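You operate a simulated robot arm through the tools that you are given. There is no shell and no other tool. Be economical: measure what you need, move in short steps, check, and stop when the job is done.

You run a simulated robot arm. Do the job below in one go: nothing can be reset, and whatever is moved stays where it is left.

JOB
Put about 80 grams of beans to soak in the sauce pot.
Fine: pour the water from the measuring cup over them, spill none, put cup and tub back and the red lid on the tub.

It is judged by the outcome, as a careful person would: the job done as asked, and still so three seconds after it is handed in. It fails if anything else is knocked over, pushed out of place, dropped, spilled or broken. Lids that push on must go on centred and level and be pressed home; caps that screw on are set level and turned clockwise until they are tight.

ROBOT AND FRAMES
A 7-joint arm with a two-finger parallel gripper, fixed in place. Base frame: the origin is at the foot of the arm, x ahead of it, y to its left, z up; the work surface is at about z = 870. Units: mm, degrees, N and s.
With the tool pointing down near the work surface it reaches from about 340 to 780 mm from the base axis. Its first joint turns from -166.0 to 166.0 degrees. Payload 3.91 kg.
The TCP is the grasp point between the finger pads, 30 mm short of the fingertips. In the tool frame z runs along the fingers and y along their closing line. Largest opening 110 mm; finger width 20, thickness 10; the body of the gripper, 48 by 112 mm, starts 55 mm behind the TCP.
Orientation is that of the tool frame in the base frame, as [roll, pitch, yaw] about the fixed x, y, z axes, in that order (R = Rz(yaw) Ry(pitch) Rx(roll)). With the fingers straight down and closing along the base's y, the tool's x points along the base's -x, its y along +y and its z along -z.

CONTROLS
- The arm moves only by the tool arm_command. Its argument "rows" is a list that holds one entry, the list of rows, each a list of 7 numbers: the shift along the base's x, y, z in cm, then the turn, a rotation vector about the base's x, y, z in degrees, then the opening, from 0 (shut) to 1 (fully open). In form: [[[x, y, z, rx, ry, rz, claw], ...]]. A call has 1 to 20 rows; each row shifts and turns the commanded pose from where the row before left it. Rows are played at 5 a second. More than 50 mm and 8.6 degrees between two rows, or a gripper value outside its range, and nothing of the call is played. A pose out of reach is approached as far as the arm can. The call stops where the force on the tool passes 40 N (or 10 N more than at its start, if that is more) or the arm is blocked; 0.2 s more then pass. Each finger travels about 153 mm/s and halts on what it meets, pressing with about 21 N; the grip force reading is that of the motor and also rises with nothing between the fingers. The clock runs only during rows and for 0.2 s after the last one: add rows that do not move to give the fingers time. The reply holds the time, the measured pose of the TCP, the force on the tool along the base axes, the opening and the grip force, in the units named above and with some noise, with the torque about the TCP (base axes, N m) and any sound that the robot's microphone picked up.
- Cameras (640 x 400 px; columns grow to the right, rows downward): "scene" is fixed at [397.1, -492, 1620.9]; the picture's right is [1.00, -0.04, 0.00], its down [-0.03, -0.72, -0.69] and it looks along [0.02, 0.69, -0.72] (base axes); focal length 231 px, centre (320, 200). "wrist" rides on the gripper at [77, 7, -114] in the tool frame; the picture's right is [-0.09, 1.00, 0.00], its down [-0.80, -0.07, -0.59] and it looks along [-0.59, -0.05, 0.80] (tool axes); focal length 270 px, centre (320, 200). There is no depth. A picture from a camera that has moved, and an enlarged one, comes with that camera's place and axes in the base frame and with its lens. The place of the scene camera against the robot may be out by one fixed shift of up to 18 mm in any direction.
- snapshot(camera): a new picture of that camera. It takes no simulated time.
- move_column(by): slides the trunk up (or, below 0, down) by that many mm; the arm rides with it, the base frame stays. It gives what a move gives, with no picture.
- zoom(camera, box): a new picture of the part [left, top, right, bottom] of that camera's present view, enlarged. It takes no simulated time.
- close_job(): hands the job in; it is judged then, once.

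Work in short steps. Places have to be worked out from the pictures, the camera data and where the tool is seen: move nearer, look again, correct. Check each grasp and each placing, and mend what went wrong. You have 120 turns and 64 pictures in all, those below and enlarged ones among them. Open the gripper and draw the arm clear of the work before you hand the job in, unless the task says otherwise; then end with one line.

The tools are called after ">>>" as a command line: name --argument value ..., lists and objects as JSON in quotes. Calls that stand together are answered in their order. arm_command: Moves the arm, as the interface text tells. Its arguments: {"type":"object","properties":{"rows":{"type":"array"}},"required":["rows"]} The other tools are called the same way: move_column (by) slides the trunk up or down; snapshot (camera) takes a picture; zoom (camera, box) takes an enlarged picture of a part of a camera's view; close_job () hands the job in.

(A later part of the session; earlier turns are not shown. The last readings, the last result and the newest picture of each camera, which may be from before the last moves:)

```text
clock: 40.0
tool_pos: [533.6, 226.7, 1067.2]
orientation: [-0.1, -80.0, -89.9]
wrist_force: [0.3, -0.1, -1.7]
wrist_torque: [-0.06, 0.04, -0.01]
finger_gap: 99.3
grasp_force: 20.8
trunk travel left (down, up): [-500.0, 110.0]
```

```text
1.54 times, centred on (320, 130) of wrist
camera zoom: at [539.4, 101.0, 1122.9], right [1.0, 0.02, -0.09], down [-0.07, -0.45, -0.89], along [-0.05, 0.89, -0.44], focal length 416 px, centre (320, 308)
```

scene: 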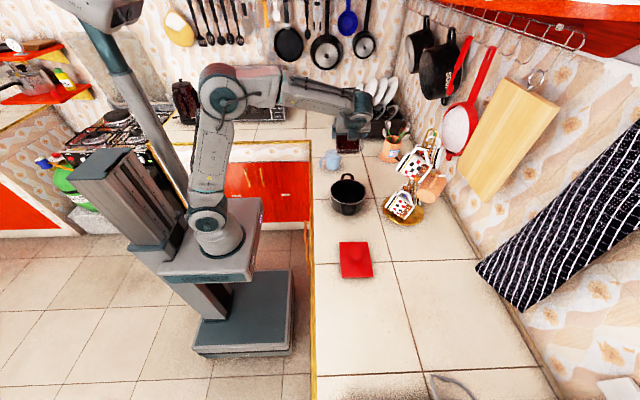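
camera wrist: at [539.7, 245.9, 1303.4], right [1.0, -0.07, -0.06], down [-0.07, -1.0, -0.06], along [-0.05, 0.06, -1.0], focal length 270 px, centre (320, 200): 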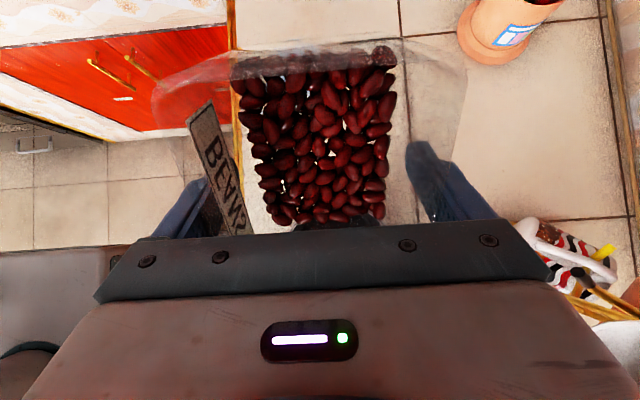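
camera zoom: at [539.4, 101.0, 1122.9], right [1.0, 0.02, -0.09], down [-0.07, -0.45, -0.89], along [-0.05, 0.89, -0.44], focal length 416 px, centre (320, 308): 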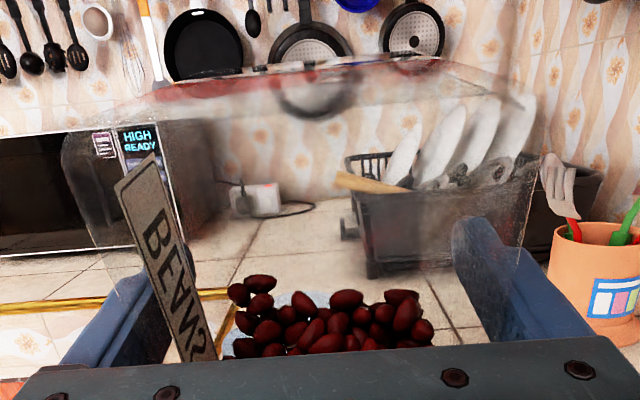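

Fewer beans in view. I weigh again with a batch of readings.

>>> arm_command --rows '[[[0, 0, 0, 0, 0, 0, 0]]]'

>>> arm_command --rows '[[[0, 0, 0, 0, 0, 0, 0]]]'

>>> arm_command --rows '[[[0, 0, 0, 0, 0, 0, 0]]]'

>>> arm_command --rows '[[[0, 0, 0, 0, 0, 0, 0]]]'

>>> arm_command --rows '[[[0, 0, 0, 0, 0, 0, 0]]]'

>>> arm_command --rows '[[[0, 0, 0, 0, 0, 0, 0]]]'

>>> arm_command --rows '[[[0, 0, 0, 0, 0, 0, 0]]]'

>>> arm_command --rows '[[[0, 0, 0, 0, 0, 0, 0]]]'

>>> zoom --camera "scene" --box '[320, 130, 400, 220]'

```text
clock: 40.4
tool_pos: [534.5, 226.9, 1067.0]
orientation: [-0.1, -80.1, -90.0]
wrist_force: [-1.0, 0.3, -2.3]
wrist_torque: [-0.05, 0.02, -0.01]
finger_gap: 99.4
grasp_force: 20.7
trunk travel left (down, up): [-500.0, 110.0]
```

```text
clock: 40.8
tool_pos: [533.1, 226.2, 1066.9]
orientation: [-0.1, -80.0, -89.9]
wrist_force: [-0.4, 0.8, -2.2]
wrist_torque: [-0.06, 0.0, 0.01]
finger_gap: 99.6
grasp_force: 21.0
trunk travel left (down, up): [-500.0, 110.0]
```

```text
clock: 41.2
tool_pos: [534.0, 225.6, 1066.9]
orientation: [-0.1, -79.9, -89.8]
wrist_force: [-0.7, 0.1, -2.2]
wrist_torque: [-0.04, -0.01, -0.01]
finger_gap: 100.0
grasp_force: 20.8
trunk travel left (down, up): [-500.0, 110.0]
```

```text
clock: 41.6
tool_pos: [533.7, 226.6, 1066.7]
orientation: [-0.1, -80.0, -89.9]
wrist_force: [0.4, -0.9, -0.9]
wrist_torque: [-0.06, 0.01, 0.03]
finger_gap: 99.6
grasp_force: 21.3
trunk travel left (down, up): [-500.0, 110.0]
```

```text
clock: 42.0
tool_pos: [532.9, 226.1, 1067.6]
orientation: [-0.2, -80.0, -89.9]
wrist_force: [-0.3, 0.8, -2.1]
wrist_torque: [-0.07, 0.0, -0.01]
finger_gap: 99.6
grasp_force: 21.0
trunk travel left (down, up): [-500.0, 110.0]
```

```text
clock: 42.4
tool_pos: [533.5, 225.4, 1067.0]
orientation: [-0.2, -80.1, -90.0]
wrist_force: [-0.1, 0.5, -1.6]
wrist_torque: [-0.03, 0.02, 0.0]
finger_gap: 99.3
grasp_force: 20.9
trunk travel left (down, up): [-500.0, 110.0]
```

```text
clock: 42.8
tool_pos: [533.8, 226.1, 1067.1]
orientation: [-0.1, -80.0, -89.8]
wrist_force: [0.1, 0.6, -3.0]
wrist_torque: [-0.03, -0.03, -0.02]
finger_gap: 99.5
grasp_force: 21.4
trunk travel left (down, up): [-500.0, 110.0]
```

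```text
clock: 43.2
tool_pos: [533.6, 227.0, 1066.3]
orientation: [-0.1, -80.0, -89.9]
wrist_force: [0.9, -0.4, -0.9]
wrist_torque: [-0.05, 0.05, 0.02]
finger_gap: 99.5
grasp_force: 20.6
trunk travel left (down, up): [-500.0, 110.0]
```

```text
4.44 times, centred on (360, 175) of scene
camera zoom: at [397.1, -492.0, 1620.9], right [1.0, -0.04, 0.0], down [-0.03, -0.72, -0.69], along [0.02, 0.69, -0.72], focal length 1026 px, centre (142, 311)
```

zoom: 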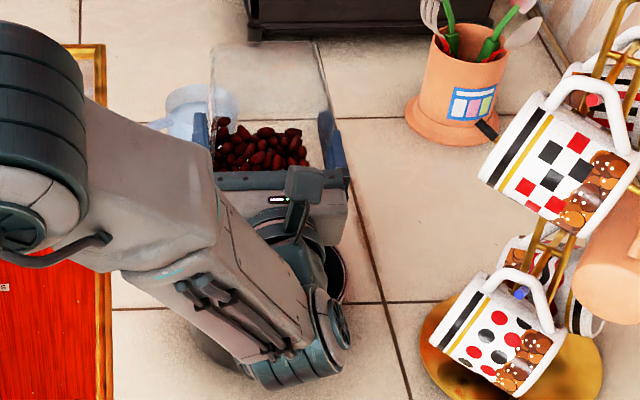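

Mean ≈1.86±0.2 N: roughly 40–60 g out. I bring the tub back level and raised to weigh precisely and see into the pot.

>>> arm_command --rows '[[[0, 0.3, 1.5, -6, 0, 0, 0], [0, 0.3, 1.5, -6, 0, 0, 0], [0, 0.3, 1.5, -6, 0, 0, 0], [0, 0.3, 1.5, -6, 0, 0, 0], [0, 0.3, 1.5, -6, 0, 0, 0], [0, 0.3, 1, -6, 0, 0, 0], [0, 0.3, 1, -6, 0, 0, 0], [0, 0.3, 1, -6, 0, 0, 0], [0, 0.3, 1, -6, 0, 0, 0], [0, 0.3, 0, -6, 0, 0, 0], [0, 0.3, 0, -6, 0, 0, 0], [0, 0, 0, -6, 0, 0, 0], [0, 0, 0, -6, 0, 0, 0], [0, 0, 0, -6, 0, 0, 0], [0, 0, 0, -6, 0, 0, 0], [0, 0, 0, -6, 0, 0, 0], [0, 0, 0, -4, 0, 0, 0], [0, 0, 0, 0, 0, 0, 0]]]'

>>> arm_command --rows '[[[0, 0, 0, 0, 0, 0, 0]]]'

>>> arm_command --rows '[[[0, 0, 0, 0, 0, 0, 0]]]'

>>> arm_command --rows '[[[0, 0, 0, 0, 0, 0, 0]]]'

>>> arm_command --rows '[[[0, 0, 0, 0, 0, 0, 0]]]'

>>> arm_command --rows '[[[0, 0, 0, 0, 0, 0, 0]]]'

>>> arm_command --rows '[[[0, 0, 0, 0, 0, 0, 0]]]'

>>> arm_command --rows '[[[0, 0, 0, 0, 0, 0, 0]]]'

>>> arm_command --rows '[[[0, 0, 0, 0, 0, 0, 0]]]'

>>> arm_command --rows '[[[0, 0, 0, 0, 0, 0, 0]]]'

>>> zoom --camera "scene" --box '[320, 160, 380, 220]'

>>> zoom --camera "wrist" --box '[130, 0, 510, 260]'

```text
clock: 47.0
tool_pos: [534.5, 259.1, 1181.8]
orientation: [-180.0, 0.1, 90.0]
wrist_force: [-0.3, -0.8, -2.6]
wrist_torque: [0.04, -0.04, 0.0]
finger_gap: 99.5
grasp_force: 20.9
trunk travel left (down, up): [-500.0, 110.0]
```

```text
clock: 47.4
tool_pos: [533.5, 258.8, 1181.5]
orientation: [-180.0, 0.0, 89.9]
wrist_force: [-0.4, -0.2, -2.4]
wrist_torque: [0.02, -0.01, 0.01]
finger_gap: 99.4
grasp_force: 21.1
trunk travel left (down, up): [-500.0, 110.0]
```

```text
clock: 47.8
tool_pos: [533.9, 259.5, 1181.9]
orientation: [-180.0, 0.0, 90.0]
wrist_force: [-1.3, -0.1, -2.2]
wrist_torque: [0.03, -0.02, 0.0]
finger_gap: 99.5
grasp_force: 20.5
trunk travel left (down, up): [-500.0, 110.0]
```

```text
clock: 48.2
tool_pos: [534.1, 258.0, 1183.0]
orientation: [-180.0, 0.0, 90.0]
wrist_force: [0.1, -0.3, -2.5]
wrist_torque: [0.02, 0.01, 0.01]
finger_gap: 99.3
grasp_force: 20.7
trunk travel left (down, up): [-500.0, 110.0]
```

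```text
clock: 48.6
tool_pos: [534.3, 259.2, 1181.3]
orientation: [-180.0, 0.0, 90.0]
wrist_force: [-0.4, 1.1, -2.1]
wrist_torque: [-0.01, 0.01, 0.0]
finger_gap: 99.6
grasp_force: 20.6
trunk travel left (down, up): [-500.0, 110.0]
```

```text
clock: 49.0
tool_pos: [533.9, 258.6, 1180.8]
orientation: [180.0, 0.0, 90.0]
wrist_force: [-0.5, 0.2, -1.1]
wrist_torque: [0.04, -0.02, 0.03]
finger_gap: 99.3
grasp_force: 21.3
trunk travel left (down, up): [-500.0, 110.0]
```

```text
clock: 49.4
tool_pos: [534.2, 258.5, 1182.1]
orientation: [180.0, 0.0, 90.0]
wrist_force: [0.5, -0.5, -2.0]
wrist_torque: [0.03, -0.02, 0.03]
finger_gap: 99.5
grasp_force: 21.5
trunk travel left (down, up): [-500.0, 110.0]
```

```text
clock: 49.8
tool_pos: [534.7, 259.1, 1180.9]
orientation: [-180.0, 0.0, 90.0]
wrist_force: [0.2, -0.3, -1.3]
wrist_torque: [0.05, 0.0, 0.01]
finger_gap: 99.8
grasp_force: 21.0
trunk travel left (down, up): [-500.0, 110.0]
```

```text
clock: 50.2
tool_pos: [534.5, 258.5, 1181.2]
orientation: [180.0, 0.0, 90.1]
wrist_force: [-0.1, -0.2, -2.4]
wrist_torque: [0.03, -0.01, 0.0]
finger_gap: 99.5
grasp_force: 21.1
trunk travel left (down, up): [-500.0, 110.0]
```

```text
clock: 50.6
tool_pos: [533.5, 259.6, 1181.6]
orientation: [179.9, -0.1, 90.0]
wrist_force: [-0.5, 0.3, -1.2]
wrist_torque: [0.06, -0.02, 0.03]
finger_gap: 99.2
grasp_force: 20.9
trunk travel left (down, up): [-500.0, 110.0]
```

```text
6.67 times, centred on (350, 190) of scene
camera zoom: at [397.1, -492.0, 1620.9], right [1.0, -0.04, 0.0], down [-0.03, -0.72, -0.69], along [0.02, 0.69, -0.72], focal length 1539 px, centre (120, 267)
```

zoom: 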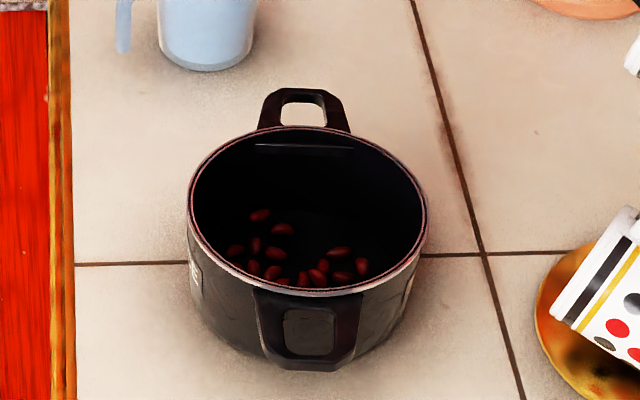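

```text
1.54 times, centred on (320, 130) of wrist
camera zoom: at [539.8, 336.8, 1296.0], right [1.0, -0.09, 0.0], down [-0.07, -0.8, 0.59], along [-0.05, -0.59, -0.8], focal length 416 px, centre (320, 308)
```

zoom: 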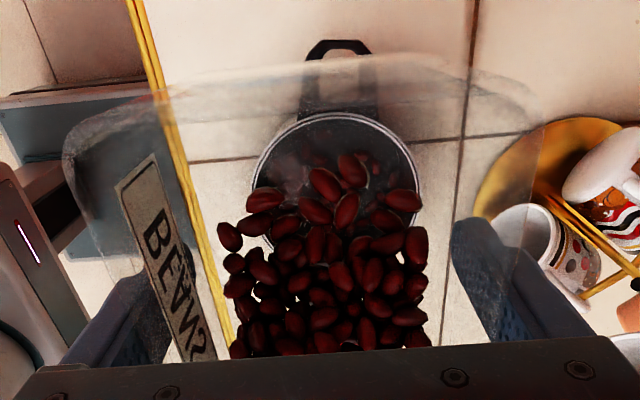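

Weight ≈1.98±0.17 N; ~15 beans are visible in the pot with more hidden. I shift sideways (−x) to look into the pot with the wrist camera past the tub.

>>> arm_command --rows '[[[-3, 0, 0, 0, 0, 0, 0], [-3.5, 0, 0, 0, 0, 0, 0], [-3.5, 0, 0, 0, 0, 0, 0], [-3.5, 0, 0, 0, 0, 0, 0], [-3, 0, 0, 0, 0, 0, 0], [0, 0, 0, 0, 0, 0, 0], [0, 0, 0, 0, 0, 0, 0]]]'

>>> snapshot --camera "wrist"

```text
clock: 52.2
tool_pos: [368.0, 258.3, 1181.7]
orientation: [-180.0, -0.1, 90.1]
wrist_force: [-0.4, -0.2, -3.4]
wrist_torque: [0.01, -0.01, 0.02]
finger_gap: 99.3
grasp_force: 21.1
trunk travel left (down, up): [-500.0, 110.0]
```

```text
30 pictures are left
camera wrist: at [373.3, 335.6, 1295.8], right [1.0, -0.09, 0.0], down [-0.07, -0.8, 0.59], along [-0.05, -0.59, -0.8], focal length 270 px, centre (320, 200)
```

wrist: 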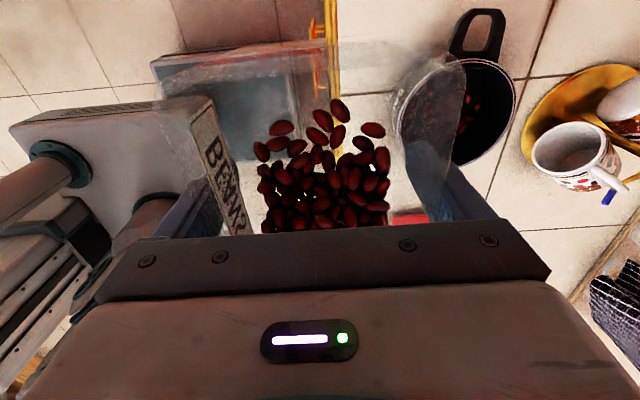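

Pot visible at the right; I zoom in on it to count.

>>> zoom --camera "wrist" --box '[385, 40, 535, 190]'

>>> arm_command --rows '[[[0, 0, 0, 0, 0, 0, 0]]]'

>>> arm_command --rows '[[[0, 0, 0, 0, 0, 0, 0]]]'

>>> arm_command --rows '[[[0, 0, 0, 0, 0, 0, 0]]]'

>>> arm_command --rows '[[[0, 0, 0, 0, 0, 0, 0]]]'

>>> arm_command --rows '[[[0, 0, 0, 0, 0, 0, 0]]]'

>>> arm_command --rows '[[[0, 0, 0, 0, 0, 0, 0]]]'

>>> arm_command --rows '[[[0, 0, 0, 0, 0, 0, 0]]]'

>>> arm_command --rows '[[[0, 0, 0, 0, 0, 0, 0]]]'

>>> arm_command --rows '[[[0, 0, 0, 0, 0, 0, 0]]]'

>>> arm_command --rows '[[[0, 0, 0, 0, 0, 0, 0]]]'

>>> arm_command --rows '[[[0, 0, 0, 0, 0, 0, 0]]]'

>>> arm_command --rows '[[[0, 0, 0, 0, 0, 0, 0]]]'

```text
2.67 times, centred on (460, 115) of wrist
camera zoom: at [373.3, 335.6, 1295.8], right [1.0, -0.09, 0.0], down [-0.07, -0.8, 0.59], along [-0.05, -0.59, -0.8], focal length 721 px, centre (-53, 427)
```

zoom: 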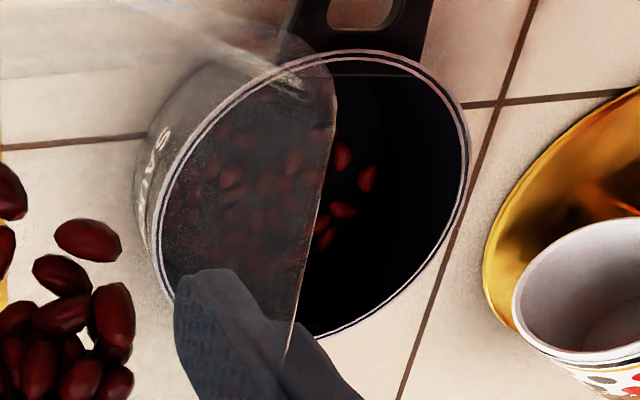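

```text
clock: 52.6
tool_pos: [367.5, 256.5, 1182.1]
orientation: [180.0, 0.0, 90.0]
wrist_force: [0.3, 0.5, -2.1]
wrist_torque: [0.03, -0.01, 0.0]
finger_gap: 99.7
grasp_force: 21.0
trunk travel left (down, up): [-500.0, 110.0]
```

```text
clock: 53.0
tool_pos: [368.2, 257.1, 1182.4]
orientation: [180.0, 0.0, 90.0]
wrist_force: [-0.1, 0.3, -1.1]
wrist_torque: [0.02, 0.02, 0.05]
finger_gap: 99.5
grasp_force: 20.9
trunk travel left (down, up): [-500.0, 110.0]
```

```text
clock: 53.4
tool_pos: [366.8, 257.9, 1181.2]
orientation: [180.0, 0.1, 90.0]
wrist_force: [-0.3, -0.4, -2.0]
wrist_torque: [0.03, 0.01, 0.0]
finger_gap: 99.5
grasp_force: 20.7
trunk travel left (down, up): [-500.0, 110.0]
```

```text
clock: 53.8
tool_pos: [368.9, 257.5, 1181.5]
orientation: [179.9, 0.0, 90.0]
wrist_force: [-0.4, 0.9, -2.3]
wrist_torque: [0.05, -0.01, -0.02]
finger_gap: 99.5
grasp_force: 20.6
trunk travel left (down, up): [-500.0, 110.0]
```

```text
clock: 54.2
tool_pos: [368.3, 257.5, 1181.2]
orientation: [180.0, -0.1, 90.1]
wrist_force: [0.1, 0.1, -1.1]
wrist_torque: [0.05, 0.02, -0.02]
finger_gap: 99.2
grasp_force: 20.8
trunk travel left (down, up): [-500.0, 110.0]
```

```text
clock: 54.6
tool_pos: [367.7, 258.4, 1181.3]
orientation: [-180.0, 0.0, 90.0]
wrist_force: [0.3, -0.8, -2.4]
wrist_torque: [0.05, -0.02, -0.01]
finger_gap: 99.4
grasp_force: 21.0
trunk travel left (down, up): [-500.0, 110.0]
```

```text
clock: 55.0
tool_pos: [368.1, 256.7, 1181.6]
orientation: [-179.9, 0.0, 90.0]
wrist_force: [0.2, -0.1, -2.4]
wrist_torque: [0.04, 0.01, 0.0]
finger_gap: 99.5
grasp_force: 21.1
trunk travel left (down, up): [-500.0, 110.0]
```

```text
clock: 55.4
tool_pos: [368.2, 257.6, 1181.8]
orientation: [-180.0, 0.0, 90.0]
wrist_force: [-0.2, -0.2, -2.8]
wrist_torque: [0.08, -0.01, -0.03]
finger_gap: 99.5
grasp_force: 20.9
trunk travel left (down, up): [-500.0, 110.0]
```

```text
clock: 55.8
tool_pos: [366.6, 257.7, 1181.0]
orientation: [180.0, 0.0, 90.0]
wrist_force: [0.3, -0.2, -2.3]
wrist_torque: [0.07, -0.01, -0.01]
finger_gap: 99.3
grasp_force: 20.3
trunk travel left (down, up): [-500.0, 110.0]
```

```text
clock: 56.2
tool_pos: [367.8, 256.7, 1181.5]
orientation: [179.9, 0.0, 90.0]
wrist_force: [-0.5, -0.1, -2.5]
wrist_torque: [0.02, -0.02, 0.04]
finger_gap: 99.5
grasp_force: 21.3
trunk travel left (down, up): [-500.0, 110.0]
```

```text
clock: 56.6
tool_pos: [366.7, 257.9, 1181.6]
orientation: [179.9, -0.1, 90.0]
wrist_force: [0.0, -0.5, -1.4]
wrist_torque: [0.07, -0.01, 0.0]
finger_gap: 99.8
grasp_force: 20.4
trunk travel left (down, up): [-500.0, 110.0]
```

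```text
clock: 57.0
tool_pos: [368.0, 257.2, 1182.1]
orientation: [-180.0, 0.0, 90.0]
wrist_force: [-0.4, -0.6, -2.2]
wrist_torque: [0.01, 0.0, -0.02]
finger_gap: 99.6
grasp_force: 20.9
trunk travel left (down, up): [-500.0, 110.0]
```

Combined average 2.01 N vs 2.47 N at start: about 47 g is in the pot, ~30 g more needed. I return over the pot, re-tilt to 99° and repeat one pulse.

>>> arm_command --rows '[[[3, 0, 0, 0, 0, 0, 0], [3.5, 0, 0, 0, 0, 0, 0], [3.5, 0, 0, 0, 0, 0, 0], [3.5, 0, 0, 0, 0, 0, 0], [3, 0, 0, 0, 0, 0, 0], [0, 0, 0, 6, 0, 0, 0], [0, 0, 0, 6, 0, 0, 0], [0, 0, 0, 6, 0, 0, 0], [0, 0, 0, 6, 0, 0, 0], [0, 0, 0, 6, 0, 0, 0], [0, 0, 0, 6, 0, 0, 0], [0, 0, -2, 6, 0, 0, 0], [0, -0.3, -2.5, 6, 0, 0, 0], [0, -0.3, -2.5, 6, 0, 0, 0], [0, -0.3, -2.5, 4, 0, 0, 0], [0, -0.3, -2, 4, 0, 0, 0], [0, -0.3, 0, 4, 0, 0, 0], [0, -0.3, 0, 4, 0, 0, 0], [0, 0, 0, 0, 0, 0, 0]]]'

>>> arm_command --rows '[[[0, -0.2, 0, 4, 0, 0, 0], [0, -0.2, 0, 4, 0, 0, 0], [0, -0.2, 0, 3, 0, 0, 0], [0, -0.2, 0, 3, 0, 0, 0], [0, 0, 0, 3, 0, 0, 0], [0, 0, 0, 2, 0, 0, 0], [0, 0, 0, 0, 0, 0, 0], [0, 0, 0, 0, 0, 0, 0]]]'

>>> zoom --camera "wrist" --box '[130, 0, 510, 260]'

```text
clock: 61.0
tool_pos: [534.3, 242.0, 1067.1]
orientation: [-180.0, -70.0, 89.9]
wrist_force: [-0.4, -0.5, -2.5]
wrist_torque: [-0.06, -0.03, -0.02]
finger_gap: 99.5
grasp_force: 21.1
trunk travel left (down, up): [-500.0, 110.0]
```

```text
clock: 62.8
tool_pos: [532.5, 233.3, 1067.4]
orientation: [-178.8, -89.0, 88.9]
wrist_force: [0.0, -0.3, -2.0]
wrist_torque: [-0.08, -0.01, 0.01]
finger_gap: 99.7
grasp_force: 21.4
trunk travel left (down, up): [-500.0, 110.0]
```

```text
1.54 times, centred on (320, 130) of wrist
camera zoom: at [539.3, 121.1, 1145.7], right [1.0, 0.0, -0.09], down [-0.07, -0.61, -0.79], along [-0.05, 0.79, -0.61], focal length 416 px, centre (320, 308)
```

zoom: 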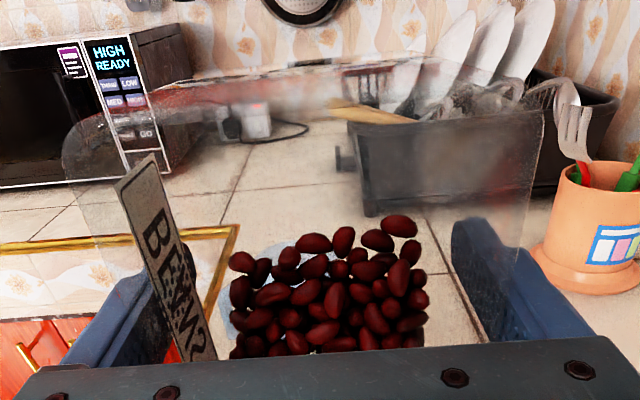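

At 89°. Now on to 101° and one pulse to 109° and back to 96°.

>>> arm_command --rows '[[[0, -0.1, 0, 3, 0, 0, 0], [0, -0.1, 0, 3, 0, 0, 0], [0, -0.1, 0, 3, 0, 0, 0], [0, 0, 0, 3, 0, 0, 0], [0, 0, 0, 0, 0, 0, 0], [0, 0, 0, 4, 0, 0, 0], [0, 0, 0, 4, 0, 0, 0], [0, 0, 0, -5, 0, 0, 0], [0, 0, 0, -6, 0, 0, 0], [0, 0, 0, 0, 0, 0, 0]]]'

>>> zoom --camera "wrist" --box '[130, 0, 510, 260]'

>>> arm_command --rows '[[[0, 0, 0, 0, 0, 0, 0]]]'

>>> arm_command --rows '[[[0, 0, 0, 0, 0, 0, 0]]]'

>>> arm_command --rows '[[[0, 0, 0, 0, 0, 0, 0]]]'

>>> arm_command --rows '[[[0, 0, 0, 0, 0, 0, 0]]]'

>>> arm_command --rows '[[[0, 0, 0, 0, 0, 0, 0]]]'

>>> arm_command --rows '[[[0, 0, 0, 0, 0, 0, 0]]]'

>>> arm_command --rows '[[[0, 0, 0, 0, 0, 0, 0]]]'

>>> arm_command --rows '[[[0, 0, 0, 0, 0, 0, 0]]]'

>>> arm_command --rows '[[[0, 0, 0, 0, 0, 0, 0]]]'

>>> arm_command --rows '[[[0, 0, 0, 0, 0, 0, 0]]]'

>>> arm_command --rows '[[[0, 0, 0, 0, 0, 0, 0]]]'

>>> arm_command --rows '[[[0, 0, 0, 0, 0, 0, 0]]]'

```text
clock: 65.0
tool_pos: [533.1, 230.4, 1066.9]
orientation: [-0.3, -82.1, -89.7]
wrist_force: [-0.1, -0.5, -1.1]
wrist_torque: [-0.04, -0.01, 0.02]
finger_gap: 99.4
grasp_force: 20.8
trunk travel left (down, up): [-500.0, 110.0]
```

```text
1.54 times, centred on (320, 130) of wrist
camera zoom: at [539.7, 106.8, 1126.7], right [1.0, 0.01, -0.09], down [-0.07, -0.48, -0.88], along [-0.05, 0.88, -0.48], focal length 416 px, centre (320, 308)
```

zoom: 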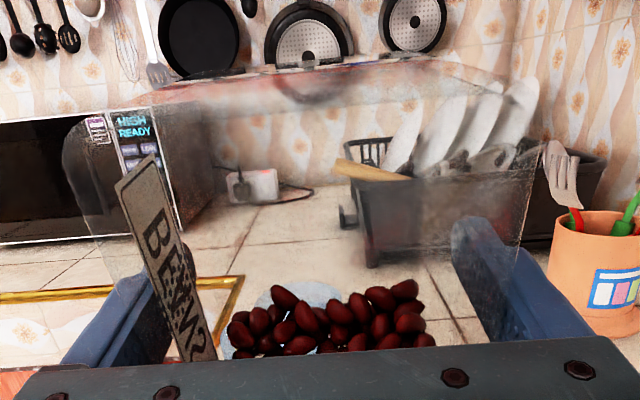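

```text
clock: 65.4
tool_pos: [533.2, 230.8, 1065.5]
orientation: [-0.1, -82.0, -89.9]
wrist_force: [-0.3, 0.3, -2.1]
wrist_torque: [-0.06, -0.02, 0.02]
finger_gap: 99.3
grasp_force: 20.9
trunk travel left (down, up): [-500.0, 110.0]
```

```text
clock: 65.8
tool_pos: [535.1, 229.6, 1065.6]
orientation: [-0.3, -82.0, -89.7]
wrist_force: [-0.5, 0.3, -2.2]
wrist_torque: [-0.04, 0.0, -0.01]
finger_gap: 99.3
grasp_force: 21.5
trunk travel left (down, up): [-500.0, 110.0]
```

```text
clock: 66.2
tool_pos: [532.9, 230.1, 1066.8]
orientation: [-0.2, -82.0, -89.8]
wrist_force: [0.9, -0.3, -1.3]
wrist_torque: [-0.05, 0.05, 0.0]
finger_gap: 99.5
grasp_force: 21.0
trunk travel left (down, up): [-500.0, 110.0]
```

```text
clock: 66.6
tool_pos: [534.7, 229.6, 1066.6]
orientation: [0.0, -82.0, -90.0]
wrist_force: [0.4, 0.6, -1.3]
wrist_torque: [-0.05, 0.0, 0.02]
finger_gap: 99.5
grasp_force: 21.1
trunk travel left (down, up): [-500.0, 110.0]
```

```text
clock: 67.0
tool_pos: [533.3, 230.0, 1067.5]
orientation: [0.0, -82.0, -89.9]
wrist_force: [-0.5, -0.2, -2.0]
wrist_torque: [-0.05, 0.0, 0.0]
finger_gap: 99.3
grasp_force: 20.7
trunk travel left (down, up): [-500.0, 110.0]
```

```text
clock: 67.4
tool_pos: [534.9, 229.6, 1067.4]
orientation: [-0.3, -82.1, -89.9]
wrist_force: [-0.1, 0.7, -1.5]
wrist_torque: [-0.05, 0.0, 0.04]
finger_gap: 99.6
grasp_force: 21.8
trunk travel left (down, up): [-500.0, 110.0]
```

```text
clock: 67.8
tool_pos: [533.1, 229.4, 1065.6]
orientation: [0.0, -82.0, -89.9]
wrist_force: [0.0, -0.4, -1.7]
wrist_torque: [-0.05, 0.01, -0.03]
finger_gap: 99.6
grasp_force: 21.2
trunk travel left (down, up): [-500.0, 110.0]
```

```text
clock: 68.2
tool_pos: [533.4, 229.7, 1066.5]
orientation: [-0.1, -82.0, -89.9]
wrist_force: [-1.1, -0.3, -1.8]
wrist_torque: [-0.06, 0.02, 0.02]
finger_gap: 99.5
grasp_force: 20.8
trunk travel left (down, up): [-500.0, 110.0]
```

```text
clock: 68.6
tool_pos: [533.1, 229.9, 1067.1]
orientation: [-0.1, -81.9, -89.9]
wrist_force: [0.6, -0.2, -1.9]
wrist_torque: [-0.09, 0.04, 0.0]
finger_gap: 99.7
grasp_force: 20.6
trunk travel left (down, up): [-500.0, 110.0]
```

```text
clock: 69.0
tool_pos: [533.8, 229.2, 1066.8]
orientation: [-0.1, -82.0, -89.9]
wrist_force: [1.0, -0.2, -2.7]
wrist_torque: [-0.05, 0.0, 0.01]
finger_gap: 99.7
grasp_force: 20.7
trunk travel left (down, up): [-500.0, 110.0]
```

```text
clock: 69.4
tool_pos: [533.6, 230.9, 1066.1]
orientation: [-0.2, -81.9, -90.0]
wrist_force: [-0.1, -0.7, -2.0]
wrist_torque: [-0.05, -0.04, -0.02]
finger_gap: 99.5
grasp_force: 21.0
trunk travel left (down, up): [-500.0, 110.0]
```

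```text
clock: 69.8
tool_pos: [533.4, 229.2, 1066.8]
orientation: [-0.1, -81.9, -89.9]
wrist_force: [0.0, -0.4, -1.2]
wrist_torque: [-0.04, -0.01, 0.01]
finger_gap: 99.3
grasp_force: 21.2
trunk travel left (down, up): [-500.0, 110.0]
```

Mean 1.75±0.13 N, i.e. ~73 g out; target 1.69 N. I take more readings to sharpen this.

>>> arm_command --rows '[[[0, 0, 0, 0, 0, 0, 0]]]'

>>> arm_command --rows '[[[0, 0, 0, 0, 0, 0, 0]]]'

>>> arm_command --rows '[[[0, 0, 0, 0, 0, 0, 0]]]'

>>> arm_command --rows '[[[0, 0, 0, 0, 0, 0, 0]]]'

>>> arm_command --rows '[[[0, 0, 0, 0, 0, 0, 0]]]'

>>> arm_command --rows '[[[0, 0, 0, 0, 0, 0, 0]]]'

>>> arm_command --rows '[[[0, 0, 0, 0, 0, 0, 0]]]'

>>> arm_command --rows '[[[0, 0, 0, 0, 0, 0, 0]]]'

>>> arm_command --rows '[[[0, 0, 0, 0, 0, 0, 0]]]'

>>> arm_command --rows '[[[0, 0, 0, 0, 0, 0, 0]]]'

>>> arm_command --rows '[[[0, 0, 0, 0, 0, 0, 0]]]'

>>> arm_command --rows '[[[0, 0, 0, 0, 0, 0, 0]]]'

>>> arm_command --rows '[[[0, 0, 0, 0, 0, 0, 0]]]'

>>> arm_command --rows '[[[0, 0, 0, 0, 0, 0, 0]]]'

>>> arm_command --rows '[[[0, 0, 0, 0, 0, 0, 0]]]'

>>> arm_command --rows '[[[0, 0, 0, 0, 0, 0, 0]]]'

```text
clock: 70.2
tool_pos: [534.1, 228.9, 1065.8]
orientation: [-0.1, -82.0, -89.8]
wrist_force: [-0.3, 1.5, -2.0]
wrist_torque: [-0.03, 0.02, 0.01]
finger_gap: 99.4
grasp_force: 21.1
trunk travel left (down, up): [-500.0, 110.0]
```

```text
clock: 70.6
tool_pos: [533.5, 229.8, 1066.2]
orientation: [-0.1, -82.0, -89.9]
wrist_force: [-0.3, 0.1, -1.0]
wrist_torque: [-0.06, 0.01, 0.01]
finger_gap: 99.5
grasp_force: 21.2
trunk travel left (down, up): [-500.0, 110.0]
```

```text
clock: 71.0
tool_pos: [533.9, 229.5, 1065.3]
orientation: [-0.2, -82.0, -89.8]
wrist_force: [-0.6, -0.6, -1.5]
wrist_torque: [-0.03, 0.01, -0.01]
finger_gap: 99.6
grasp_force: 21.3
trunk travel left (down, up): [-500.0, 110.0]
```

```text
clock: 71.4
tool_pos: [533.1, 228.9, 1067.2]
orientation: [-0.2, -82.0, -89.9]
wrist_force: [0.1, -0.3, -2.1]
wrist_torque: [-0.11, -0.01, -0.01]
finger_gap: 99.5
grasp_force: 20.8
trunk travel left (down, up): [-500.0, 110.0]
```

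```text
clock: 71.8
tool_pos: [533.8, 230.2, 1067.0]
orientation: [-0.1, -82.0, -89.9]
wrist_force: [-0.2, -0.1, -2.1]
wrist_torque: [-0.09, 0.01, 0.02]
finger_gap: 99.3
grasp_force: 21.1
trunk travel left (down, up): [-500.0, 110.0]
```

```text
clock: 72.2
tool_pos: [532.6, 230.8, 1066.2]
orientation: [-0.3, -82.0, -89.9]
wrist_force: [-1.1, 0.5, -1.3]
wrist_torque: [-0.06, -0.01, 0.0]
finger_gap: 99.7
grasp_force: 21.0
trunk travel left (down, up): [-500.0, 110.0]
```

```text
clock: 72.6
tool_pos: [533.9, 230.6, 1066.4]
orientation: [-0.1, -82.0, -89.8]
wrist_force: [-0.5, -0.3, -1.8]
wrist_torque: [-0.06, -0.01, 0.01]
finger_gap: 99.3
grasp_force: 20.9
trunk travel left (down, up): [-500.0, 110.0]
```

```text
clock: 73.0
tool_pos: [533.5, 230.2, 1066.3]
orientation: [-0.1, -81.9, -89.9]
wrist_force: [0.1, 0.5, -1.5]
wrist_torque: [-0.04, 0.0, -0.01]
finger_gap: 99.6
grasp_force: 21.3
trunk travel left (down, up): [-500.0, 110.0]
```

```text
clock: 73.4
tool_pos: [533.1, 229.7, 1066.9]
orientation: [-0.1, -81.9, -90.0]
wrist_force: [-0.5, 0.3, -0.8]
wrist_torque: [-0.06, 0.0, -0.01]
finger_gap: 99.5
grasp_force: 20.7
trunk travel left (down, up): [-500.0, 110.0]
```

```text
clock: 73.8
tool_pos: [534.6, 228.3, 1065.9]
orientation: [-0.1, -82.0, -89.9]
wrist_force: [-0.2, 0.2, -1.0]
wrist_torque: [-0.06, 0.03, 0.0]
finger_gap: 99.5
grasp_force: 21.1
trunk travel left (down, up): [-500.0, 110.0]
```

```text
clock: 74.2
tool_pos: [533.7, 229.6, 1067.1]
orientation: [-0.2, -82.0, -89.9]
wrist_force: [0.8, 0.3, -1.4]
wrist_torque: [-0.07, 0.01, 0.0]
finger_gap: 99.5
grasp_force: 21.0
trunk travel left (down, up): [-500.0, 110.0]
```

```text
clock: 74.6
tool_pos: [533.8, 231.0, 1065.9]
orientation: [-0.1, -82.0, -89.9]
wrist_force: [0.3, 0.5, -1.0]
wrist_torque: [-0.08, 0.03, 0.01]
finger_gap: 99.5
grasp_force: 21.0
trunk travel left (down, up): [-500.0, 110.0]
```

```text
clock: 75.0
tool_pos: [533.6, 229.1, 1066.4]
orientation: [-0.2, -82.0, -89.9]
wrist_force: [1.1, 0.0, -1.9]
wrist_torque: [-0.05, -0.01, 0.01]
finger_gap: 99.4
grasp_force: 21.0
trunk travel left (down, up): [-500.0, 110.0]
```

```text
clock: 75.4
tool_pos: [533.7, 229.2, 1067.3]
orientation: [-0.2, -82.0, -89.9]
wrist_force: [-0.3, 1.4, -2.3]
wrist_torque: [-0.05, 0.01, -0.02]
finger_gap: 99.3
grasp_force: 21.0
trunk travel left (down, up): [-500.0, 110.0]
```

```text
clock: 75.8
tool_pos: [533.5, 229.8, 1066.1]
orientation: [-0.1, -82.0, -90.0]
wrist_force: [0.4, -0.8, -1.2]
wrist_torque: [-0.11, 0.05, 0.01]
finger_gap: 99.6
grasp_force: 21.2
trunk travel left (down, up): [-500.0, 110.0]
```

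```text
clock: 76.2
tool_pos: [533.2, 229.2, 1066.1]
orientation: [-0.2, -82.0, -90.0]
wrist_force: [0.4, -0.5, -1.5]
wrist_torque: [-0.07, -0.01, -0.03]
finger_gap: 99.5
grasp_force: 21.1
trunk travel left (down, up): [-500.0, 110.0]
```

Combined 1.63±0.09 N: about 85 g poured — close to 80 g. I level the tub, and carry it back.

>>> arm_command --rows '[[[0, 0.3, 1.5, -6, 0, 0, 0], [0, 0.3, 1.5, -6, 0, 0, 0], [0, 0.3, 1.5, -6, 0, 0, 0], [0, 0.3, 1.5, -6, 0, 0, 0], [0, 0.3, 1.5, -6, 0, 0, 0], [0, 0.3, 1, -6, 0, 0, 0], [0, 0.3, 1, -6, 0, 0, 0], [0, 0.3, 1, -6, 0, 0, 0], [0, 0, 1, -6, 0, 0, 0], [0, 0, 0, -6, 0, 0, 0], [0, 0, 0, -6, 0, 0, 0], [0, 0, 0, -6, 0, 0, 0], [0, 0, 0, -6, 0, 0, 0], [0, 0, 0, -6, 0, 0, 0], [0, 0, 0, -6, 0, 0, 0], [0, 0, 0, -6, 0, 0, 0], [0, 0, 0, -2, 0, 0, 0], [0, 0, 0, 0, 0, 0, 0]]]'

>>> zoom --camera "scene" --box '[300, 150, 400, 230]'

>>> arm_command --rows '[[[0, -2, 0, 0, 0, 0, 0], [0, -4.2, 0, 0, 0, 0, 0], [0, -4.2, 0, 0, 0, 0, 0], [0, -4.2, 0, 0, 0, 0, 0], [0, -4.2, 0, 0, 0, 0, 0], [0, -4.2, 0, 0, 0, 0, 0], [0, -4.2, 0, 0, 0, 0, 0], [0, -4.2, 0, 0, 0, 0, 0], [0, -4.2, 0, 0, 0, 0, 0], [0, -4.2, 0, 0, 0, 0, 0], [0, -4.2, 0, 0, 0, 0, 0], [0, -4.2, 0, 0, 0, 0, 0], [0, -4.2, 0, 0, 0, 0, 0], [0, -3, 0, 0, 0, 0, 0], [0, -2.5, -2, 0, 0, 0, 0], [0, 0, -3, 0, 0, 0, 0], [0, 0, 0, 0, 0, 0, 0]]]'

>>> arm_command --rows '[[[0, 0, 0, 0, 0, 0, 0]]]'

>>> arm_command --rows '[[[0, 0, 0, 0, 0, 0, 0]]]'

>>> arm_command --rows '[[[0, 0, 0, 0, 0, 0, 0]]]'

>>> arm_command --rows '[[[0, 0, 0, 0, 0, 0, 0]]]'

>>> arm_command --rows '[[[0, 0, 0, 0, 0, 0, 0]]]'

>>> arm_command --rows '[[[0, 0, 0, 0, 0, 0, 0]]]'

>>> arm_command --rows '[[[0, 0, 0, 0, 0, 0, 0]]]'

>>> arm_command --rows '[[[0, 0, 0, 0, 0, 0, 0]]]'

```text
clock: 80.0
tool_pos: [533.5, 255.3, 1180.8]
orientation: [179.9, 0.1, 90.0]
wrist_force: [0.8, 0.5, -1.4]
wrist_torque: [0.01, 0.01, 0.0]
finger_gap: 99.3
grasp_force: 21.2
trunk travel left (down, up): [-500.0, 110.0]
```

```text
5.00 times, centred on (350, 190) of scene
camera zoom: at [397.1, -492.0, 1620.9], right [1.0, -0.04, 0.0], down [-0.03, -0.72, -0.69], along [0.02, 0.69, -0.72], focal length 1154 px, centre (170, 250)
```

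zoom: 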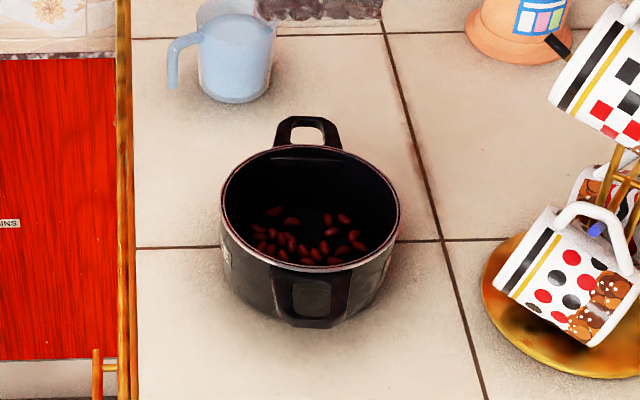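

```text
clock: 83.6
tool_pos: [533.3, -325.1, 1129.9]
orientation: [179.9, 0.0, 90.0]
wrist_force: [0.2, -0.2, -1.4]
wrist_torque: [0.02, -0.04, 0.0]
finger_gap: 99.1
grasp_force: 21.1
trunk travel left (down, up): [-500.0, 110.0]
```

```text
clock: 84.0
tool_pos: [532.5, -325.5, 1131.3]
orientation: [179.9, 0.1, 90.0]
wrist_force: [0.7, 0.1, -2.1]
wrist_torque: [0.04, -0.02, 0.01]
finger_gap: 99.5
grasp_force: 21.4
trunk travel left (down, up): [-500.0, 110.0]
```

```text
clock: 84.4
tool_pos: [532.4, -325.0, 1132.4]
orientation: [-179.9, -0.1, 90.0]
wrist_force: [0.0, 0.5, -1.7]
wrist_torque: [0.03, 0.0, 0.01]
finger_gap: 99.5
grasp_force: 20.4
trunk travel left (down, up): [-500.0, 110.0]
```

```text
clock: 84.8
tool_pos: [531.8, -325.8, 1131.0]
orientation: [-180.0, -0.1, 90.0]
wrist_force: [0.3, 0.2, -0.9]
wrist_torque: [0.06, 0.03, 0.02]
finger_gap: 99.6
grasp_force: 20.5
trunk travel left (down, up): [-500.0, 110.0]
```

```text
clock: 85.2
tool_pos: [532.1, -324.9, 1130.8]
orientation: [179.9, 0.0, 90.0]
wrist_force: [0.9, 0.6, -1.7]
wrist_torque: [0.02, 0.01, -0.01]
finger_gap: 99.4
grasp_force: 21.4
trunk travel left (down, up): [-500.0, 110.0]
```

```text
clock: 85.6
tool_pos: [531.7, -325.1, 1130.4]
orientation: [-179.9, 0.0, 90.0]
wrist_force: [-0.5, -0.3, -1.6]
wrist_torque: [0.04, -0.03, 0.0]
finger_gap: 99.6
grasp_force: 21.2
trunk travel left (down, up): [-500.0, 110.0]
```

```text
clock: 86.0
tool_pos: [530.0, -323.9, 1131.2]
orientation: [180.0, 0.1, 90.0]
wrist_force: [-0.8, -0.5, -2.3]
wrist_torque: [0.01, -0.01, -0.02]
finger_gap: 99.2
grasp_force: 20.8
trunk travel left (down, up): [-500.0, 110.0]
```

```text
clock: 86.4
tool_pos: [531.5, -325.5, 1131.4]
orientation: [180.0, 0.0, 90.0]
wrist_force: [0.3, 0.6, -2.4]
wrist_torque: [0.07, 0.01, -0.01]
finger_gap: 99.3
grasp_force: 21.0
trunk travel left (down, up): [-500.0, 110.0]
```

```text
clock: 86.8
tool_pos: [533.1, -324.6, 1130.4]
orientation: [179.9, 0.0, 90.0]
wrist_force: [0.4, -0.6, -1.7]
wrist_torque: [0.03, 0.0, 0.0]
finger_gap: 99.5
grasp_force: 21.2
trunk travel left (down, up): [-500.0, 110.0]
```

Combined 1.65 N → about 83 g poured, nothing spilled. I lower the tub back onto its spot.

>>> arm_command --rows '[[[0.1, -0.3, -4, 0, 0, 0, 0], [0, 0, -4, 0, 0, 0, 0], [0, 0, -4, 0, 0, 0, 0], [0, 0, -4, 0, 0, 0, 0], [0, 0, -2, 0, 0, 0, 0], [0, 0, -1, 0, 0, 0, 0], [0, 0, -0.5, 0, 0, 0, 0], [0, 0, -0.3, 0, 0, 0, 0], [0, 0, 0, 0, 0, 0, 0]]]'

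```text
clock: 88.8
tool_pos: [533.4, -327.3, 933.9]
orientation: [180.0, -0.1, 89.9]
wrist_force: [0.2, -0.2, -2.0]
wrist_torque: [-0.01, 0.01, -0.02]
finger_gap: 99.6
grasp_force: 21.1
trunk travel left (down, up): [-500.0, 110.0]
```

Still hanging 2–3 mm above; I lower slowly to contact.

>>> arm_command --rows '[[[0, -0.1, -0.1, 0, 0, 0, 0], [0, 0, -0.1, 0, 0, 0, 0], [0, 0, -0.05, 0, 0, 0, 0], [0, 0, 0, 0, 0, 0, 0]]]'

```text
clock: 89.8
tool_pos: [533.4, -329.9, 933.2]
orientation: [179.8, 0.0, 90.0]
wrist_force: [-0.3, -0.9, 14.2]
wrist_torque: [0.1, -0.17, 0.0]
finger_gap: 99.6
grasp_force: 21.2
trunk travel left (down, up): [-500.0, 110.0]
```

Firm contact (14 N). Open, then back straight up.

>>> arm_command --rows '[[[0, 0, 0.1, 0, 0, 0, 0.93], [0, 0, 0, 0, 0, 0, 1], [0, 0, 0, 0, 0, 0, 1], [0, 0, 2, 0, 0, 0, 1], [0, 0, 3, 0, 0, 0, 1], [0, 0, 4, 0, 0, 0, 1], [0, 0, 4.5, 0, 0, 0, 1], [0, 0, 4.5, 0, 0, 0, 1], [0, 0, 0, 0, 0, 0, 1]]]'

>>> snapshot --camera "wrist"

```text
clock: 91.8
tool_pos: [534.7, -329.3, 1112.2]
orientation: [-180.0, 0.0, 90.1]
wrist_force: [-0.5, 0.2, -0.6]
wrist_torque: [0.01, -0.03, 0.02]
finger_gap: 110.3
grasp_force: 0.0
trunk travel left (down, up): [-500.0, 110.0]
```

```text
25 pictures are left
camera wrist: at [540.5, -250.6, 1226.4], right [1.0, -0.09, 0.0], down [-0.07, -0.8, 0.59], along [-0.05, -0.59, -0.8], focal length 270 px, centre (320, 200)
```

wrist: 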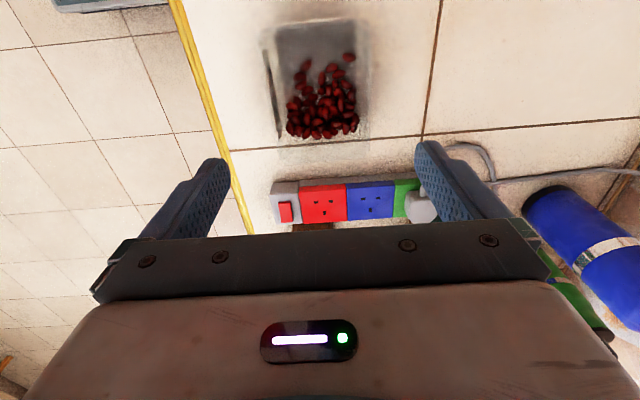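

Tub is back with ~half the beans. I move over the lid for a look.

>>> arm_command --rows '[[[0, 4, 0, 0, 0, 0, 1], [0, 4.5, 0, 0, 0, 0, 1], [0, 4.5, 0, 0, 0, 0, 1], [0, 4.5, 0, 0, 0, 0, 1], [0, 4.5, 0, 0, 0, 0, 1], [0, 4, -2, 0, 0, 0, 0.6], [0, 0, -2, 0, 0, 0, 0.6], [0, 0, 0, 0, 0, 0, 0.6]]]'

>>> snapshot --camera "wrist"

```text
clock: 93.6
tool_pos: [534.7, -67.9, 1071.6]
orientation: [180.0, 0.0, 89.9]
wrist_force: [-1.4, -0.6, -0.2]
wrist_torque: [0.01, -0.01, 0.0]
finger_gap: 66.0
grasp_force: 0.0
trunk travel left (down, up): [-500.0, 110.0]
```

```text
24 pictures are left
camera wrist: at [540.4, 9.7, 1185.5], right [1.0, -0.09, 0.0], down [-0.07, -0.8, 0.59], along [-0.05, -0.59, -0.8], focal length 270 px, centre (320, 200)
```

wrist: 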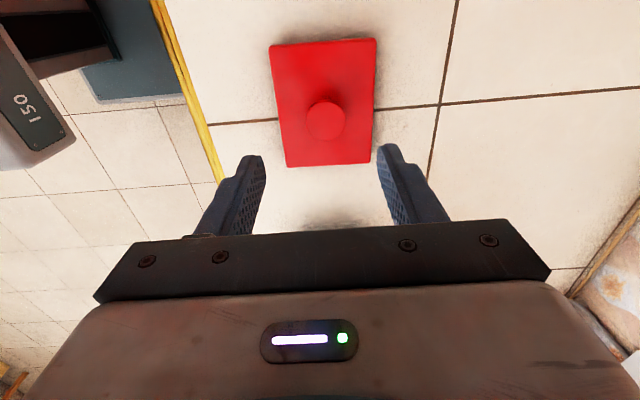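

Lid is ≈104×135 mm centred about (538,-90), knob ~40 mm across. I centre over the knob and lower for a closer look.

>>> arm_command --rows '[[[0.2, -2.2, -3, 0, 0, 0, 0.7], [0, 0, -4, 0, 0, 0, 0.7], [0, 0, -3, 0, 0, 0, 0.7], [0, 0, 0, 0, 0, 0, 0.7]]]'

>>> snapshot --camera "wrist"

```text
clock: 94.6
tool_pos: [534.2, -89.7, 971.3]
orientation: [180.0, 0.1, 89.9]
wrist_force: [-0.1, 0.1, 0.2]
wrist_torque: [-0.01, 0.06, -0.03]
finger_gap: 76.9
grasp_force: 0.0
trunk travel left (down, up): [-500.0, 110.0]
```

```text
23 pictures are left
camera wrist: at [540.3, -11.3, 1085.5], right [1.0, -0.09, 0.0], down [-0.07, -0.8, 0.59], along [-0.05, -0.59, -0.8], focal length 270 px, centre (320, 200)
```

wrist: 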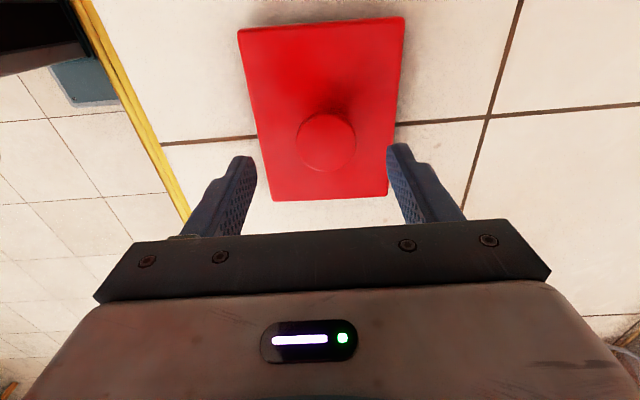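

Knob centre ≈(538,-90), top ≈z 915. I shift +3.5 mm in x and descend to TCP z≈922, then close.

>>> arm_command --rows '[[[0.35, -0.1, -2, 0, 0, 0, 0.7], [0, 0, -2, 0, 0, 0, 0.7], [0, 0, -0.9, 0, 0, 0, 0.7], [0, 0, 0, 0, 0, 0, 0.7]]]'

>>> arm_command --rows '[[[0, 0, 0, 0, 0, 0, 0.5], [0, 0, 0, 0, 0, 0, 0.3], [0, 0, 0, 0, 0, 0, 0], [0, 0, 0, 0, 0, 0, 0]]]'

>>> snapshot --camera "wrist"

```text
clock: 95.6
tool_pos: [539.3, -91.9, 922.6]
orientation: [180.0, 0.0, 90.0]
wrist_force: [0.3, 0.7, -0.7]
wrist_torque: [-0.02, -0.02, -0.01]
finger_gap: 77.2
grasp_force: 0.1
trunk travel left (down, up): [-500.0, 110.0]
```

```text
clock: 96.6
tool_pos: [540.1, -91.0, 922.2]
orientation: [-180.0, 0.0, 90.0]
wrist_force: [-0.1, 0.0, 0.5]
wrist_torque: [-0.02, 0.01, -0.01]
finger_gap: 39.9
grasp_force: 21.0
trunk travel left (down, up): [-500.0, 110.0]
```

```text
22 pictures are left
camera wrist: at [545.1, -12.9, 1037.1], right [1.0, -0.09, 0.0], down [-0.07, -0.8, 0.59], along [-0.05, -0.59, -0.8], focal length 270 px, centre (320, 200)
```

wrist: 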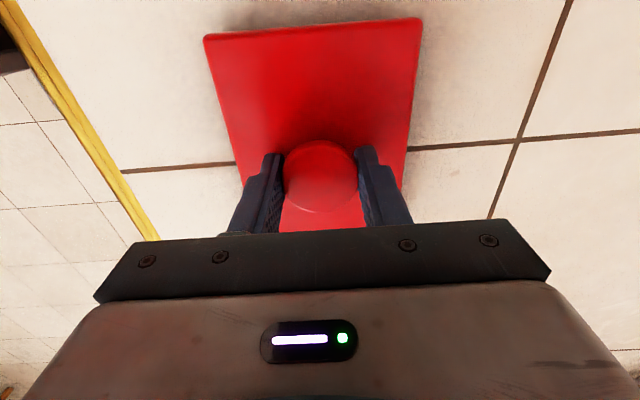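

Knob gripped (39.9 mm). Before lifting, I take a fresh enlarged scene view of the open tub to fix its rim.

>>> zoom --camera "scene" --box '[335, 290, 415, 370]'

```text
5.00 times, centred on (375, 330) of scene
camera zoom: at [397.1, -492.0, 1620.9], right [1.0, -0.04, 0.0], down [-0.03, -0.72, -0.69], along [0.02, 0.69, -0.72], focal length 1154 px, centre (45, -450)
```

zoom: 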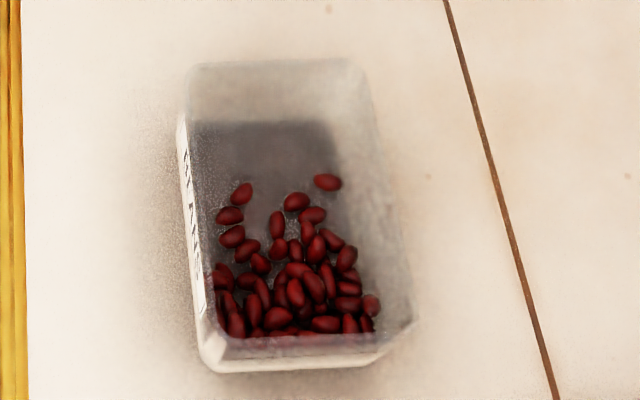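

Scene and wrist views agree on the tub centre ≈(533,−335), rim ~100×128. I lift the lid, and carry it over at z≈1040 (shift −6.5 mm x, −244.5 mm y).

>>> arm_command --rows '[[[0, 0, 1, 0, 0, 0, 0], [0, 0, 3, 0, 0, 0, 0], [0, 0, 4, 0, 0, 0, 0], [0, -2, 4, 0, 0, 0, 0], [-0.65, -4, 0, 0, 0, 0, 0], [0, -4.5, 0, 0, 0, 0, 0], [0, -4.5, 0, 0, 0, 0, 0], [0, -4.5, 0, 0, 0, 0, 0], [0, -3.5, 0, 0, 0, 0, 0], [0, -1.45, 0, 0, 0, 0, 0], [0, 0, 0, 0, 0, 0, 0], [0, 0, 0, 0, 0, 0, 0]]]'

>>> snapshot --camera "wrist"

```text
clock: 99.2
tool_pos: [532.4, -335.5, 1043.9]
orientation: [-180.0, 0.0, 90.0]
wrist_force: [1.1, 0.4, -0.4]
wrist_torque: [0.01, 0.03, 0.01]
finger_gap: 40.2
grasp_force: 20.9
trunk travel left (down, up): [-500.0, 110.0]
```

```text
20 pictures are left
camera wrist: at [539.0, -257.7, 1157.6], right [1.0, -0.09, 0.0], down [-0.07, -0.8, 0.59], along [-0.05, -0.59, -0.8], focal length 270 px, centre (320, 200)
```

wrist: 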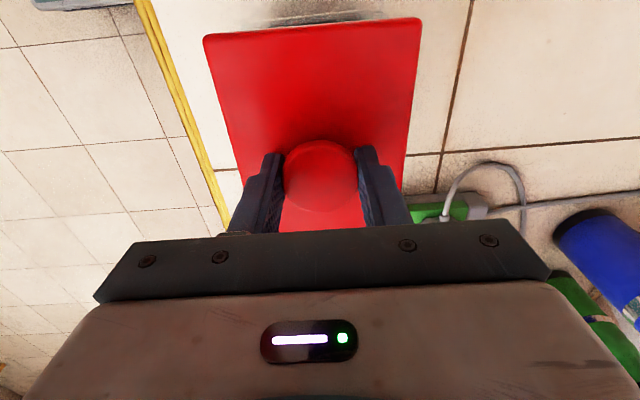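

Lid is level in the grip. I lower to just above the rim (TCP≈1017) and check from both cameras.

>>> arm_command --rows '[[[0, 0, -1.5, 0, 0, 0, 0], [0, 0, -1.2, 0, 0, 0, 0], [0, 0, 0, 0, 0, 0, 0]]]'

>>> zoom --camera "wrist" --box '[170, 0, 460, 180]'

>>> zoom --camera "scene" --box '[335, 290, 415, 370]'

```text
clock: 100.0
tool_pos: [534.2, -336.3, 1015.4]
orientation: [180.0, 0.0, 89.9]
wrist_force: [-1.6, 0.2, -0.5]
wrist_torque: [0.03, 0.0, 0.0]
finger_gap: 40.1
grasp_force: 21.4
trunk travel left (down, up): [-500.0, 110.0]
```

```text
2.21 times, centred on (315, 90) of wrist
camera zoom: at [539.8, -259.0, 1130.3], right [1.0, -0.09, 0.0], down [-0.07, -0.8, 0.59], along [-0.05, -0.59, -0.8], focal length 596 px, centre (331, 443)
```

zoom: 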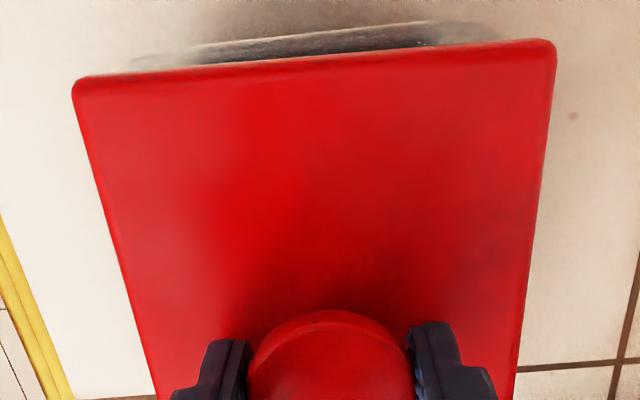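

```text
5.00 times, centred on (375, 330) of scene
camera zoom: at [397.1, -492.0, 1620.9], right [1.0, -0.04, 0.0], down [-0.03, -0.72, -0.69], along [0.02, 0.69, -0.72], focal length 1154 px, centre (45, -450)
```

zoom: 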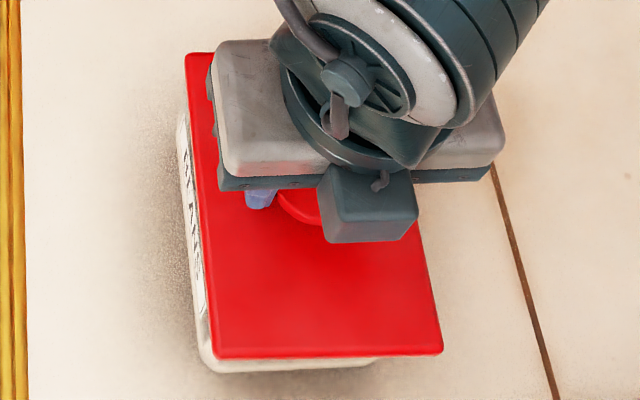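

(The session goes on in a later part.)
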